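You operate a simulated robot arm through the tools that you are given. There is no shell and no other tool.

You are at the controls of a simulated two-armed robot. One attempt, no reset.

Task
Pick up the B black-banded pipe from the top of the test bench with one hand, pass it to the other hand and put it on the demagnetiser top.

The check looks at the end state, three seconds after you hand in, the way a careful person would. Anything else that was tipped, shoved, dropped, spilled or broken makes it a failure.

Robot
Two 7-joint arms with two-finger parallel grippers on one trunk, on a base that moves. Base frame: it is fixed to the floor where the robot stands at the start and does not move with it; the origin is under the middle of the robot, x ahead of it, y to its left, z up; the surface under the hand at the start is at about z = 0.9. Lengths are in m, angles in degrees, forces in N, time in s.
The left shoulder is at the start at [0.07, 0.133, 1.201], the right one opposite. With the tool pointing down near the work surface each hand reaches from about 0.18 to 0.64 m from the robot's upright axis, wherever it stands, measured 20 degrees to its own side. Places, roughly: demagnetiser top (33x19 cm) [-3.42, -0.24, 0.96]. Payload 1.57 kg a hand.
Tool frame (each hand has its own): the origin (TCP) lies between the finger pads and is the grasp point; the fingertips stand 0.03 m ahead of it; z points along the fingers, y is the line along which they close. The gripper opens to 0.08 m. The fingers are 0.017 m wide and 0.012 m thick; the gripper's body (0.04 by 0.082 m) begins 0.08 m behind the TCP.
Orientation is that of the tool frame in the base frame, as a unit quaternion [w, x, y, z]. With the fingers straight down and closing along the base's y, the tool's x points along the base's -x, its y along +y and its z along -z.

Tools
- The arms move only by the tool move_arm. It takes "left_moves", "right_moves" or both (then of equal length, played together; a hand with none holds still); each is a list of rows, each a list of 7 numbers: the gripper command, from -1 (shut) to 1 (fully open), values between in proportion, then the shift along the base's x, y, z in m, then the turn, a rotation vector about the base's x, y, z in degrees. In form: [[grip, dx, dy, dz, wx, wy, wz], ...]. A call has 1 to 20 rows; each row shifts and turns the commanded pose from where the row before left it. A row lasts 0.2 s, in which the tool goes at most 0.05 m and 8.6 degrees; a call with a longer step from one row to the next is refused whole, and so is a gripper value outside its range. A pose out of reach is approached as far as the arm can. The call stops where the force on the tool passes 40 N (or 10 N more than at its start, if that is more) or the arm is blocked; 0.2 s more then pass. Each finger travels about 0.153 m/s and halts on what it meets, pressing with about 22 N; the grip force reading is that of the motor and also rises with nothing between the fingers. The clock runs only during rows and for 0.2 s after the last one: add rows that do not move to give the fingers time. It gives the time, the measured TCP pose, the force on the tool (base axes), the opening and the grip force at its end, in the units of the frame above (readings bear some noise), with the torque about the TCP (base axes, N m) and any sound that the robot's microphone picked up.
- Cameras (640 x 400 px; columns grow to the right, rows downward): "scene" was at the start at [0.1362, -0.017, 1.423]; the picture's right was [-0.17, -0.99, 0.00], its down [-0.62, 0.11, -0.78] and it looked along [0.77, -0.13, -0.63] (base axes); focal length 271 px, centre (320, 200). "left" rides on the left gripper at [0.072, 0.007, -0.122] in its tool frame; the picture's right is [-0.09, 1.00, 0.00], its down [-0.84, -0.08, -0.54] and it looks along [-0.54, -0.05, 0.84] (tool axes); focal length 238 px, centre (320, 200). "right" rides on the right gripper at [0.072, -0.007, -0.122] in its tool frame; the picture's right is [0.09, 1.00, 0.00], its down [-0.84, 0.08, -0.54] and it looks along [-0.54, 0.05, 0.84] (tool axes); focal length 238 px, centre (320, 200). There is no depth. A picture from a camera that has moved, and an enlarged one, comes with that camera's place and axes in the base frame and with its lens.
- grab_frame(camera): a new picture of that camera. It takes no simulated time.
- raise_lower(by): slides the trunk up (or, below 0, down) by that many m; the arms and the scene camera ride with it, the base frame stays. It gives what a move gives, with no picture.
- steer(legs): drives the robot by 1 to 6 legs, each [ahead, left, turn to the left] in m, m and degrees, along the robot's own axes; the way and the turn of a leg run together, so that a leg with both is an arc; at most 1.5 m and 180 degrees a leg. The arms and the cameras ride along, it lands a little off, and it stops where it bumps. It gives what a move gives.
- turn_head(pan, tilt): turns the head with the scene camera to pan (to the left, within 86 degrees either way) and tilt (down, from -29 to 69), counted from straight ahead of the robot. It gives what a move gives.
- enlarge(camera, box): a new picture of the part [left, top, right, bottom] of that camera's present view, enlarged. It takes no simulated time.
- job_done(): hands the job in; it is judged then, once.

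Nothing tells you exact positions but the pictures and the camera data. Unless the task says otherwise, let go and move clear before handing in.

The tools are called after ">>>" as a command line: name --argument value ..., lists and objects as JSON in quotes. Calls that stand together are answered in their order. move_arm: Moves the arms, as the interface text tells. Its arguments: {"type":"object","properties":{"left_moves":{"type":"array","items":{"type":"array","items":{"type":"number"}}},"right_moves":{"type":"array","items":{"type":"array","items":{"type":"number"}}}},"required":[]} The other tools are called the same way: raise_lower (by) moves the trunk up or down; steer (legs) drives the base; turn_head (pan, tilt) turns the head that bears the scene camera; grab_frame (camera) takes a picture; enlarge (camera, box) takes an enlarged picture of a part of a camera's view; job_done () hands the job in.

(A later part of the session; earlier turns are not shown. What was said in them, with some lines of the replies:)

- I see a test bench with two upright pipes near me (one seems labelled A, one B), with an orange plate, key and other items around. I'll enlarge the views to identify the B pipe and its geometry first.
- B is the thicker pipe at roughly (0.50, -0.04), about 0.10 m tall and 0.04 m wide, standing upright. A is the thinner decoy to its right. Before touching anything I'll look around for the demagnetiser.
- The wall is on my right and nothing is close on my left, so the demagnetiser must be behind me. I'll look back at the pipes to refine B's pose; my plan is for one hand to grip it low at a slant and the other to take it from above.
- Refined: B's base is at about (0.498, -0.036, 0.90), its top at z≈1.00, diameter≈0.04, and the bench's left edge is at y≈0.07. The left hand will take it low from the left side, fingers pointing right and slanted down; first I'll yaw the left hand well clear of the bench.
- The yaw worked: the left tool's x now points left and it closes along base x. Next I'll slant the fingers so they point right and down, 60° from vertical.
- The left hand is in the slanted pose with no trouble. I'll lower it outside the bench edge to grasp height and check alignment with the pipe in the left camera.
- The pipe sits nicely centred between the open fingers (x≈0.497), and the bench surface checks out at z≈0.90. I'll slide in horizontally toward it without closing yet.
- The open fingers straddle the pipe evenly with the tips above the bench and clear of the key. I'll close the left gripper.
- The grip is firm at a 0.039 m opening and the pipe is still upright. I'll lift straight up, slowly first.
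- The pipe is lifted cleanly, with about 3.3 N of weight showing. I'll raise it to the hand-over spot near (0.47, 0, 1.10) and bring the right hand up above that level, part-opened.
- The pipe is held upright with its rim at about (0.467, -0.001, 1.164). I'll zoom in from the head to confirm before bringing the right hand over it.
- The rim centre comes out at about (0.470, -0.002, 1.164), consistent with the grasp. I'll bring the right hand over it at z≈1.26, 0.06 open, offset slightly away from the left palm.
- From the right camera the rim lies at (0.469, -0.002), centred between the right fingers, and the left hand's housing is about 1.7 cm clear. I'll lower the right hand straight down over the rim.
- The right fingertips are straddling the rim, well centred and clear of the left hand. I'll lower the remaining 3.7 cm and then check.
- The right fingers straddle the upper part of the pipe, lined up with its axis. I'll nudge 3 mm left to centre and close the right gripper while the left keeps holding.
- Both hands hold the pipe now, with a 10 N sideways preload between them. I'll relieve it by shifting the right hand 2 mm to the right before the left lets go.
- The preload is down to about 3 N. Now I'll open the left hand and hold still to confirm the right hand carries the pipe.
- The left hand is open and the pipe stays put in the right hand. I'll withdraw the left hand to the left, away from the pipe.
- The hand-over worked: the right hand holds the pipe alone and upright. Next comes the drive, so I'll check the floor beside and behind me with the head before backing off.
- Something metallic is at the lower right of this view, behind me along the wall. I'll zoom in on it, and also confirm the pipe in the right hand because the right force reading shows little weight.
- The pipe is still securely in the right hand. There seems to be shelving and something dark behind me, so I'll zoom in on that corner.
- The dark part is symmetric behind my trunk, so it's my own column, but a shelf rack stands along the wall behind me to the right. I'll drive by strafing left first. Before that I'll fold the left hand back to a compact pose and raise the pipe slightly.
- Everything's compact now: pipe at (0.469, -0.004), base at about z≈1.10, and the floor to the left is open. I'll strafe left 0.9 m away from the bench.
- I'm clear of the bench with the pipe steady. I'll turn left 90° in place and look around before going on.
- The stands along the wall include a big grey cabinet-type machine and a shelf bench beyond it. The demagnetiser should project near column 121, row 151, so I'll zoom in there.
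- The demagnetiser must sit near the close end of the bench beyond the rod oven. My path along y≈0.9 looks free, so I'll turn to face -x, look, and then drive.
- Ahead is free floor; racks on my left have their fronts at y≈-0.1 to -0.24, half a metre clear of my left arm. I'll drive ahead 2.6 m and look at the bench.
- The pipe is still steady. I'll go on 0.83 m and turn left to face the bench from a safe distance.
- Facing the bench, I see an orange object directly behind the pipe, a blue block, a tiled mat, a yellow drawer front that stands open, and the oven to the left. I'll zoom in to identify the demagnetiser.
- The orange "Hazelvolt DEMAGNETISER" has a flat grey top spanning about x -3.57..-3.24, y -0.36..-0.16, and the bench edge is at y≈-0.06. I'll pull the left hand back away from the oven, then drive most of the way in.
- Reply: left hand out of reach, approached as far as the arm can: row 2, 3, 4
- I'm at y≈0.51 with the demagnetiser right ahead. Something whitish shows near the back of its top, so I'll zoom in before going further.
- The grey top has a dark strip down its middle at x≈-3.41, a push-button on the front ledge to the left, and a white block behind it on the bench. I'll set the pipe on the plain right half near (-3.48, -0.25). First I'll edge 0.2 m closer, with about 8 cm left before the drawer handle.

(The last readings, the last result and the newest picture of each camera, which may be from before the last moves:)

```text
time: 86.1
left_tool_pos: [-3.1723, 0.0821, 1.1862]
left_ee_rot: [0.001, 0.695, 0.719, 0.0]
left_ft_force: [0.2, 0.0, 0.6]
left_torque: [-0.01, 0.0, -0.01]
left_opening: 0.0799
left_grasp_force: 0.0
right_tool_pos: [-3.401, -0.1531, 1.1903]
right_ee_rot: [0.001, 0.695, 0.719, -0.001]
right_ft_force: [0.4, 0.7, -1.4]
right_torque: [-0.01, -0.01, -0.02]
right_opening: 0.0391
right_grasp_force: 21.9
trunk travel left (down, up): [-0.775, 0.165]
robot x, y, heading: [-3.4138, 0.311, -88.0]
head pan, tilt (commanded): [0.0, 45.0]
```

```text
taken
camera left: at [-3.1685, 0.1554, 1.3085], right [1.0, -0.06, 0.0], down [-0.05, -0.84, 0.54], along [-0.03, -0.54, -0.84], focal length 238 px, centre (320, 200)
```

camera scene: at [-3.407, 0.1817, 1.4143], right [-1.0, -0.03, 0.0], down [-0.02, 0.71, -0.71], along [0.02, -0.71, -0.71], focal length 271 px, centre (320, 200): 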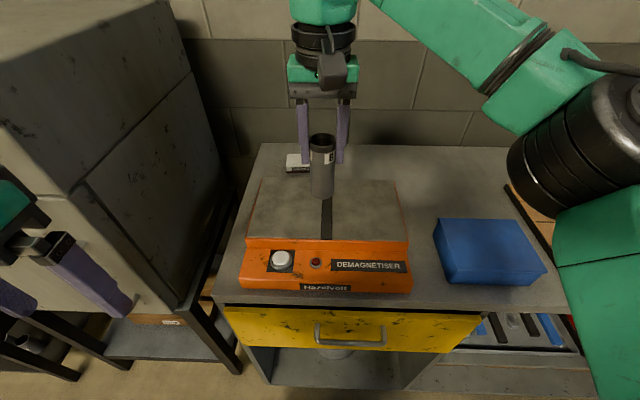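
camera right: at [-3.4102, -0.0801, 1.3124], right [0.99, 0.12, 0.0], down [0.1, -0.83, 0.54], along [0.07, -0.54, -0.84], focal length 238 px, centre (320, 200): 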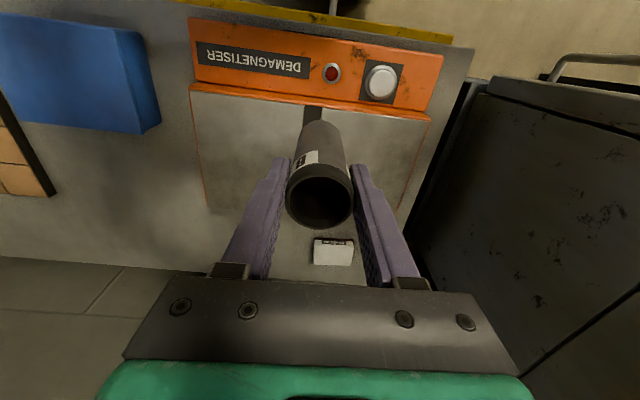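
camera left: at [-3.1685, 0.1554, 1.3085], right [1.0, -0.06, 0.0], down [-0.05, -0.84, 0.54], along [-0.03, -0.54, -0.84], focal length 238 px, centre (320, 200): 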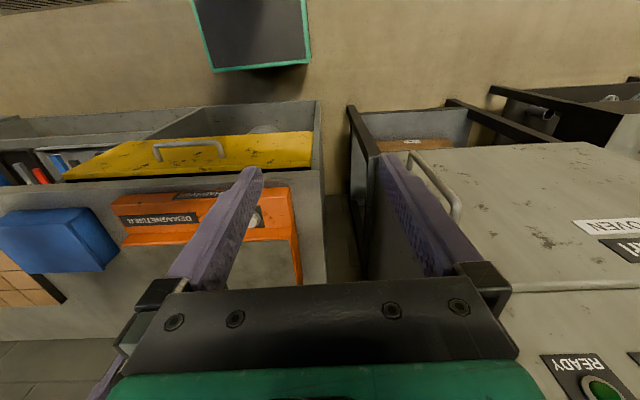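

The demagnetiser top is centred at about (-3.412, -0.254) and the pipe is aligned with the right tool axis, its base about 8.5 cm below the TCP. I'll move it over the right half of the top and lower to a couple of centimetres above it.

>>> move_arm --right_moves '[[-1, -0.0198, -0.0245, 0, 0, 0, 0], [-1, -0.0198, -0.0245, 0, 0, 0, 0], [-1, -0.0198, -0.0245, 0, 0, 0, 0], [-1, -0.0198, -0.0245, 0, 0, 0, 0], [-1, 0, 0, -0.025, 0, 0, 0], [-1, 0, 0, -0.025, 0, 0, 0], [-1, 0, 0, -0.025, 0, 0, 0], [-1, 0, 0, -0.025, 0, 0, 0], [-1, 0, 0, -0.02, 0, 0, 0], [-1, 0, 0, 0, 0, 0, 0]]'

>>> grab_frame --camera "scene"

>>> enlarge --camera "scene" --box '[230, 120, 430, 300]'

>>> grab_frame --camera "right"

```text
time: 88.3
left_tool_pos: [-3.173, 0.0808, 1.1862]
left_ee_rot: [0.0, 0.694, 0.72, 0.0]
left_ft_force: [-0.3, -0.4, -0.5]
left_torque: [-0.01, 0.01, 0.01]
left_opening: 0.0801
left_grasp_force: 0.1
right_tool_pos: [-3.4799, -0.2483, 1.0671]
right_ee_rot: [0.0, 0.695, 0.719, 0.0]
right_ft_force: [-0.6, 0.6, -1.9]
right_torque: [-0.04, 0.01, 0.0]
right_opening: 0.0389
right_grasp_force: 22.3
right hand out of reach, approached as far as the arm can: row 4
trunk travel left (down, up): [-0.775, 0.165]
robot x, y, heading: [-3.4125, 0.3126, -88.2]
head pan, tilt (commanded): [0.0, 45.0]
```

```text
taken
camera scene: at [-3.4066, 0.1788, 1.4139], right [-1.0, -0.03, 0.0], down [-0.02, 0.71, -0.71], along [0.02, -0.71, -0.71], focal length 271 px, centre (320, 200)
```

scene: 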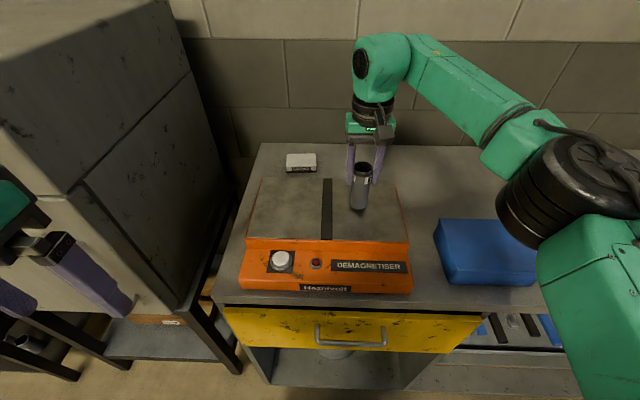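

```text
2.22 times, centred on (330, 210) of scene
camera zoom: at [-3.4066, 0.1788, 1.4139], right [-1.0, -0.03, 0.0], down [-0.02, 0.71, -0.71], along [0.02, -0.71, -0.71], focal length 602 px, centre (298, 178)
```

zoom: 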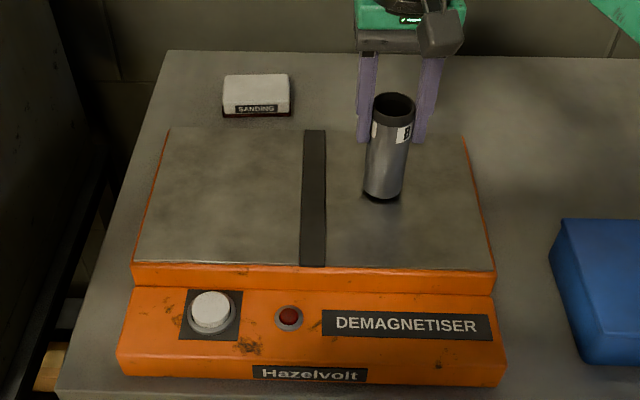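

```text
taken
camera right: at [-3.4894, -0.1758, 1.1902], right [0.99, 0.12, 0.0], down [0.1, -0.83, 0.54], along [0.07, -0.54, -0.84], focal length 238 px, centre (320, 200)
```

right: 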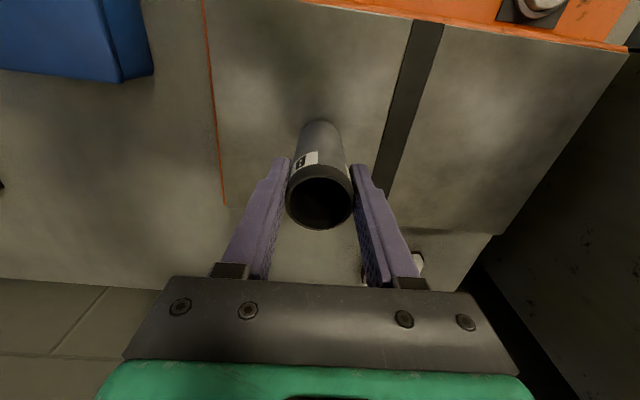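

The pipe hangs about 2 cm above the right half of the top, near (-3.48, -0.24), well inside the edges. I'll lower gently, checking for contact.

>>> move_arm --right_moves '[[-1, 0, 0, -0.005, 0, 0, 0], [-1, 0, 0, -0.005, 0, 0, 0], [-1, 0, 0, -0.004, 0, 0, 0], [-1, 0, 0, 0, 0, 0, 0]]'

>>> enlarge --camera "scene" --box '[310, 140, 410, 230]'

```text
time: 89.3
left_tool_pos: [-3.1722, 0.084, 1.1869]
left_ee_rot: [0.001, 0.695, 0.719, -0.001]
left_ft_force: [-0.8, 0.5, 0.5]
left_torque: [-0.05, -0.01, 0.02]
left_opening: 0.0798
left_grasp_force: 0.1
right_tool_pos: [-3.4801, -0.2468, 1.0564]
right_ee_rot: [0.001, 0.694, 0.72, -0.001]
right_ft_force: [-0.8, -0.2, 15.6]
right_torque: [-0.11, 0.06, 0.02]
right_opening: 0.039
right_grasp_force: 22.3
trunk travel left (down, up): [-0.775, 0.165]
robot x, y, heading: [-3.4164, 0.3146, -88.2]
head pan, tilt (commanded): [0.0, 45.0]
```

```text
4.44 times, centred on (360, 185) of scene
camera zoom: at [-3.4068, 0.1824, 1.4144], right [-1.0, -0.03, 0.0], down [-0.02, 0.7, -0.71], along [0.02, -0.71, -0.71], focal length 1204 px, centre (142, 267)
```

zoom: 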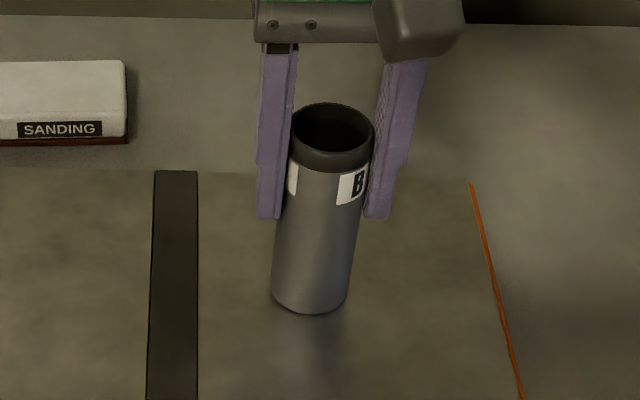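

The pipe base has touched the top: the vertical force rose to +16 N with the TCP at 1.056. I'll ease up 3 mm so it just rests there before releasing.

>>> move_arm --right_moves '[[-1, 0, 0, 0.002, 0, 0, 0], [-1, 0, 0, 0.001, 0, 0, 0], [-1, 0, 0, 0, 0, 0, 0]]'

>>> grab_frame --camera "right"

```text
time: 90.1
left_tool_pos: [-3.1722, 0.082, 1.1865]
left_ee_rot: [0.001, 0.695, 0.719, 0.0]
left_ft_force: [-0.8, 0.0, -0.8]
left_torque: [0.01, -0.01, 0.01]
left_opening: 0.0802
left_grasp_force: 0.0
right_tool_pos: [-3.4817, -0.2486, 1.0561]
right_ee_rot: [-0.001, 0.695, 0.719, 0.0]
right_ft_force: [-0.6, 0.9, -0.9]
right_torque: [0.01, -0.02, 0.05]
right_opening: 0.039
right_grasp_force: 21.7
trunk travel left (down, up): [-0.775, 0.165]
robot x, y, heading: [-3.4101, 0.3123, -88.1]
head pan, tilt (commanded): [0.0, 45.0]
```

```text
taken
camera right: at [-3.49, -0.1757, 1.178], right [0.99, 0.12, 0.0], down [0.11, -0.83, 0.54], along [0.07, -0.54, -0.84], focal length 238 px, centre (320, 200)
```

right: 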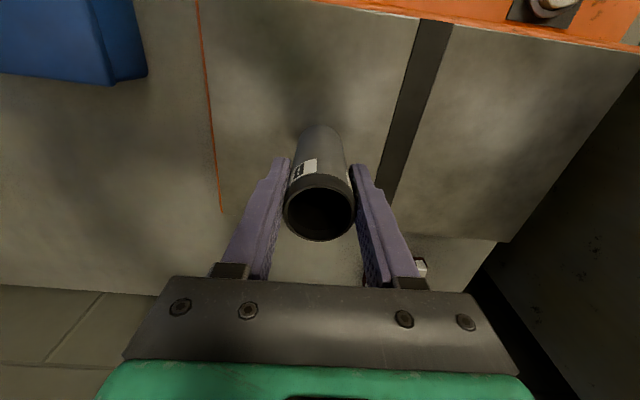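

The pipe now rests on the plate with almost no vertical load and is upright in both views; it only slid up slightly in the grip. I'll open the right hand in steps while holding still.

>>> move_arm --right_moves '[[-1, 0, 0, -0.001, 0, 0, 0], [-0.02, 0, 0, 0, 0, 0, 0], [0.05, 0, 0, 0, 0, 0, 0], [0.2, 0, 0, 0, 0, 0, 0], [0.5, 0, 0, 0, 0, 0, 0], [1, 0, 0, 0, 0, 0, 0], [1, 0, 0, 0, 0, 0, 0]]'

>>> grab_frame --camera "right"

>>> enlarge --camera "scene" --box '[310, 140, 410, 230]'

```text
time: 91.7
left_tool_pos: [-3.1729, 0.0799, 1.1854]
left_ee_rot: [0.0, 0.695, 0.719, 0.0]
left_ft_force: [-0.6, 1.9, -0.3]
left_torque: [-0.01, 0.01, 0.01]
left_opening: 0.0802
left_grasp_force: 0.0
right_tool_pos: [-3.4808, -0.2487, 1.0555]
right_ee_rot: [0.001, 0.696, 0.719, 0.0]
right_ft_force: [0.1, 0.2, 1.0]
right_torque: [-0.03, 0.0, 0.01]
right_opening: 0.0801
right_grasp_force: 0.1
trunk travel left (down, up): [-0.775, 0.165]
robot x, y, heading: [-3.415, 0.3113, -88.1]
head pan, tilt (commanded): [0.0, 45.0]
```

```text
taken
camera right: at [-3.4899, -0.1755, 1.1776], right [0.99, 0.13, 0.0], down [0.1, -0.83, 0.54], along [0.07, -0.54, -0.84], focal length 238 px, centre (320, 200)
```

right: 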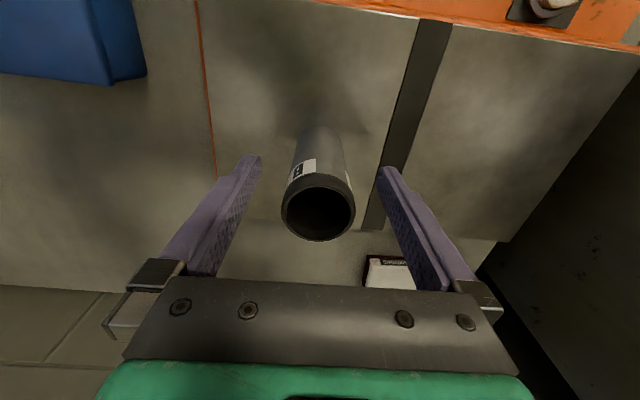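

```text
4.44 times, centred on (360, 185) of scene
camera zoom: at [-3.407, 0.1789, 1.414], right [-1.0, -0.03, 0.0], down [-0.02, 0.71, -0.71], along [0.02, -0.71, -0.71], focal length 1204 px, centre (142, 267)
```

zoom: 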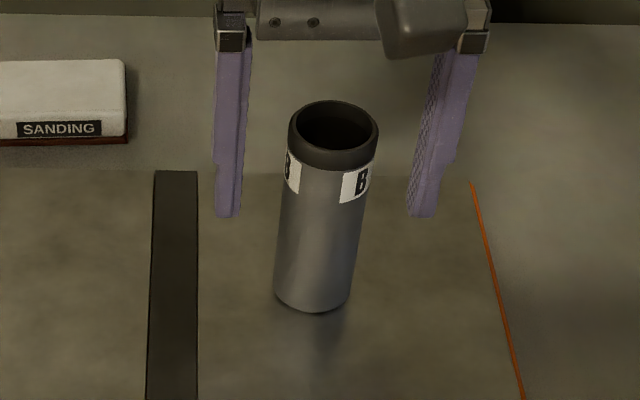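

The pipe stands free and upright with the fingers fully open around it. I'll raise the right hand straight up until the fingertips clear the rim, then draw it back.

>>> move_arm --right_moves '[[1, 0, 0, 0.01, 0, 0, 0], [1, 0, 0, 0.015, 0, 0, 0], [1, 0, 0, 0.02, 0, 0, 0], [1, 0, 0, 0.02, 0, 0, 0], [1, 0, 0, 0.02, 0, 0, 0], [1, 0, 0.01, 0.02, 0, 0, 0], [1, 0, 0.02, 0.02, 0, 0, 0], [1, 0, 0.03, 0.01, 0, 0, 0], [1, 0, 0.03, 0, 0, 0, 0], [1, 0, 0.03, 0, 0, 0, 0], [1, 0, 0, 0, 0, 0, 0]]'

>>> grab_frame --camera "scene"

>>> enlarge --camera "scene" --box '[230, 120, 430, 300]'

>>> grab_frame --camera "right"

```text
time: 94.1
left_tool_pos: [-3.1714, 0.0798, 1.1851]
left_ee_rot: [0.0, 0.695, 0.719, 0.0]
left_ft_force: [-0.4, 0.5, -0.2]
left_torque: [0.02, 0.02, 0.01]
left_opening: 0.08
left_grasp_force: 0.0
right_tool_pos: [-3.4797, -0.1282, 1.1887]
right_ee_rot: [0.0, 0.695, 0.719, -0.001]
right_ft_force: [-0.4, 0.2, 0.5]
right_torque: [-0.01, 0.02, 0.02]
right_opening: 0.0803
right_grasp_force: 0.0
trunk travel left (down, up): [-0.775, 0.165]
robot x, y, heading: [-3.4145, 0.3131, -88.0]
head pan, tilt (commanded): [0.0, 45.0]
```

```text
taken
camera scene: at [-3.4067, 0.1786, 1.4139], right [-1.0, -0.03, 0.0], down [-0.02, 0.71, -0.71], along [0.02, -0.71, -0.71], focal length 271 px, centre (320, 200)
```

scene: 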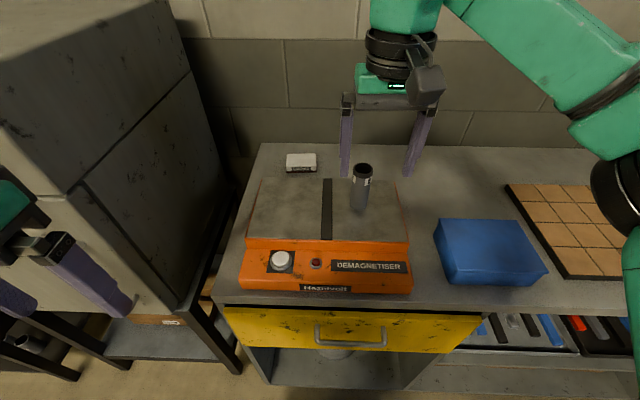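

```text
2.22 times, centred on (330, 210) of scene
camera zoom: at [-3.4067, 0.1786, 1.4139], right [-1.0, -0.03, 0.0], down [-0.02, 0.71, -0.71], along [0.02, -0.71, -0.71], focal length 602 px, centre (298, 178)
```

zoom: 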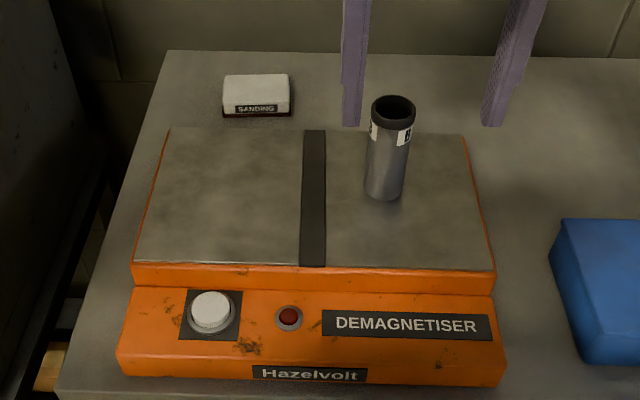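

```text
taken
camera right: at [-3.4879, -0.056, 1.3111], right [0.99, 0.12, 0.0], down [0.1, -0.83, 0.54], along [0.07, -0.54, -0.84], focal length 238 px, centre (320, 200)
```

right: 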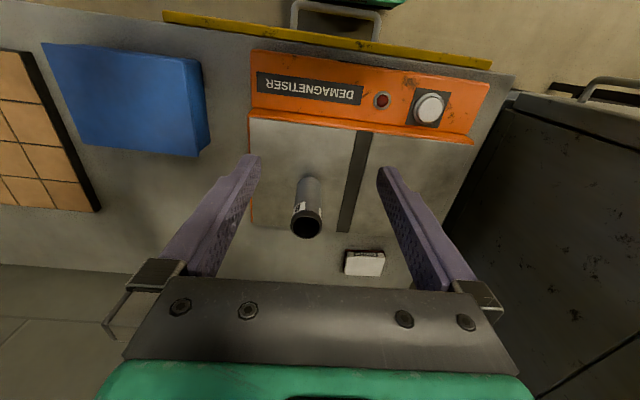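

The B pipe stands upright on the right half of the demagnetiser top, nothing around it has moved, and both hands are open and clear. I'm handing the job in.

>>> job_done

```text
The job is handed in.
```

The B pipe is standing upright on the right half of the demagnetiser top, and I've handed the job in. I haven't had a verdict back.

- **Pick-up:** The left hand gripped B low on its side and lifted it clear of the test bench without touching pipe A or the key.
- **Hand-over:** The right hand took the pipe from above while the left still held it. The left hand then opened and withdrew.
- **Placement:** I drove to the demagnetiser and set the pipe down just right of the dark centre strip, away from the edges. It slid a few millimetres up in the fingers when its base touched the plate, but stayed upright.

In the last pictures nothing around the demagnetiser had moved. Both hands were empty and clear of the pipe.
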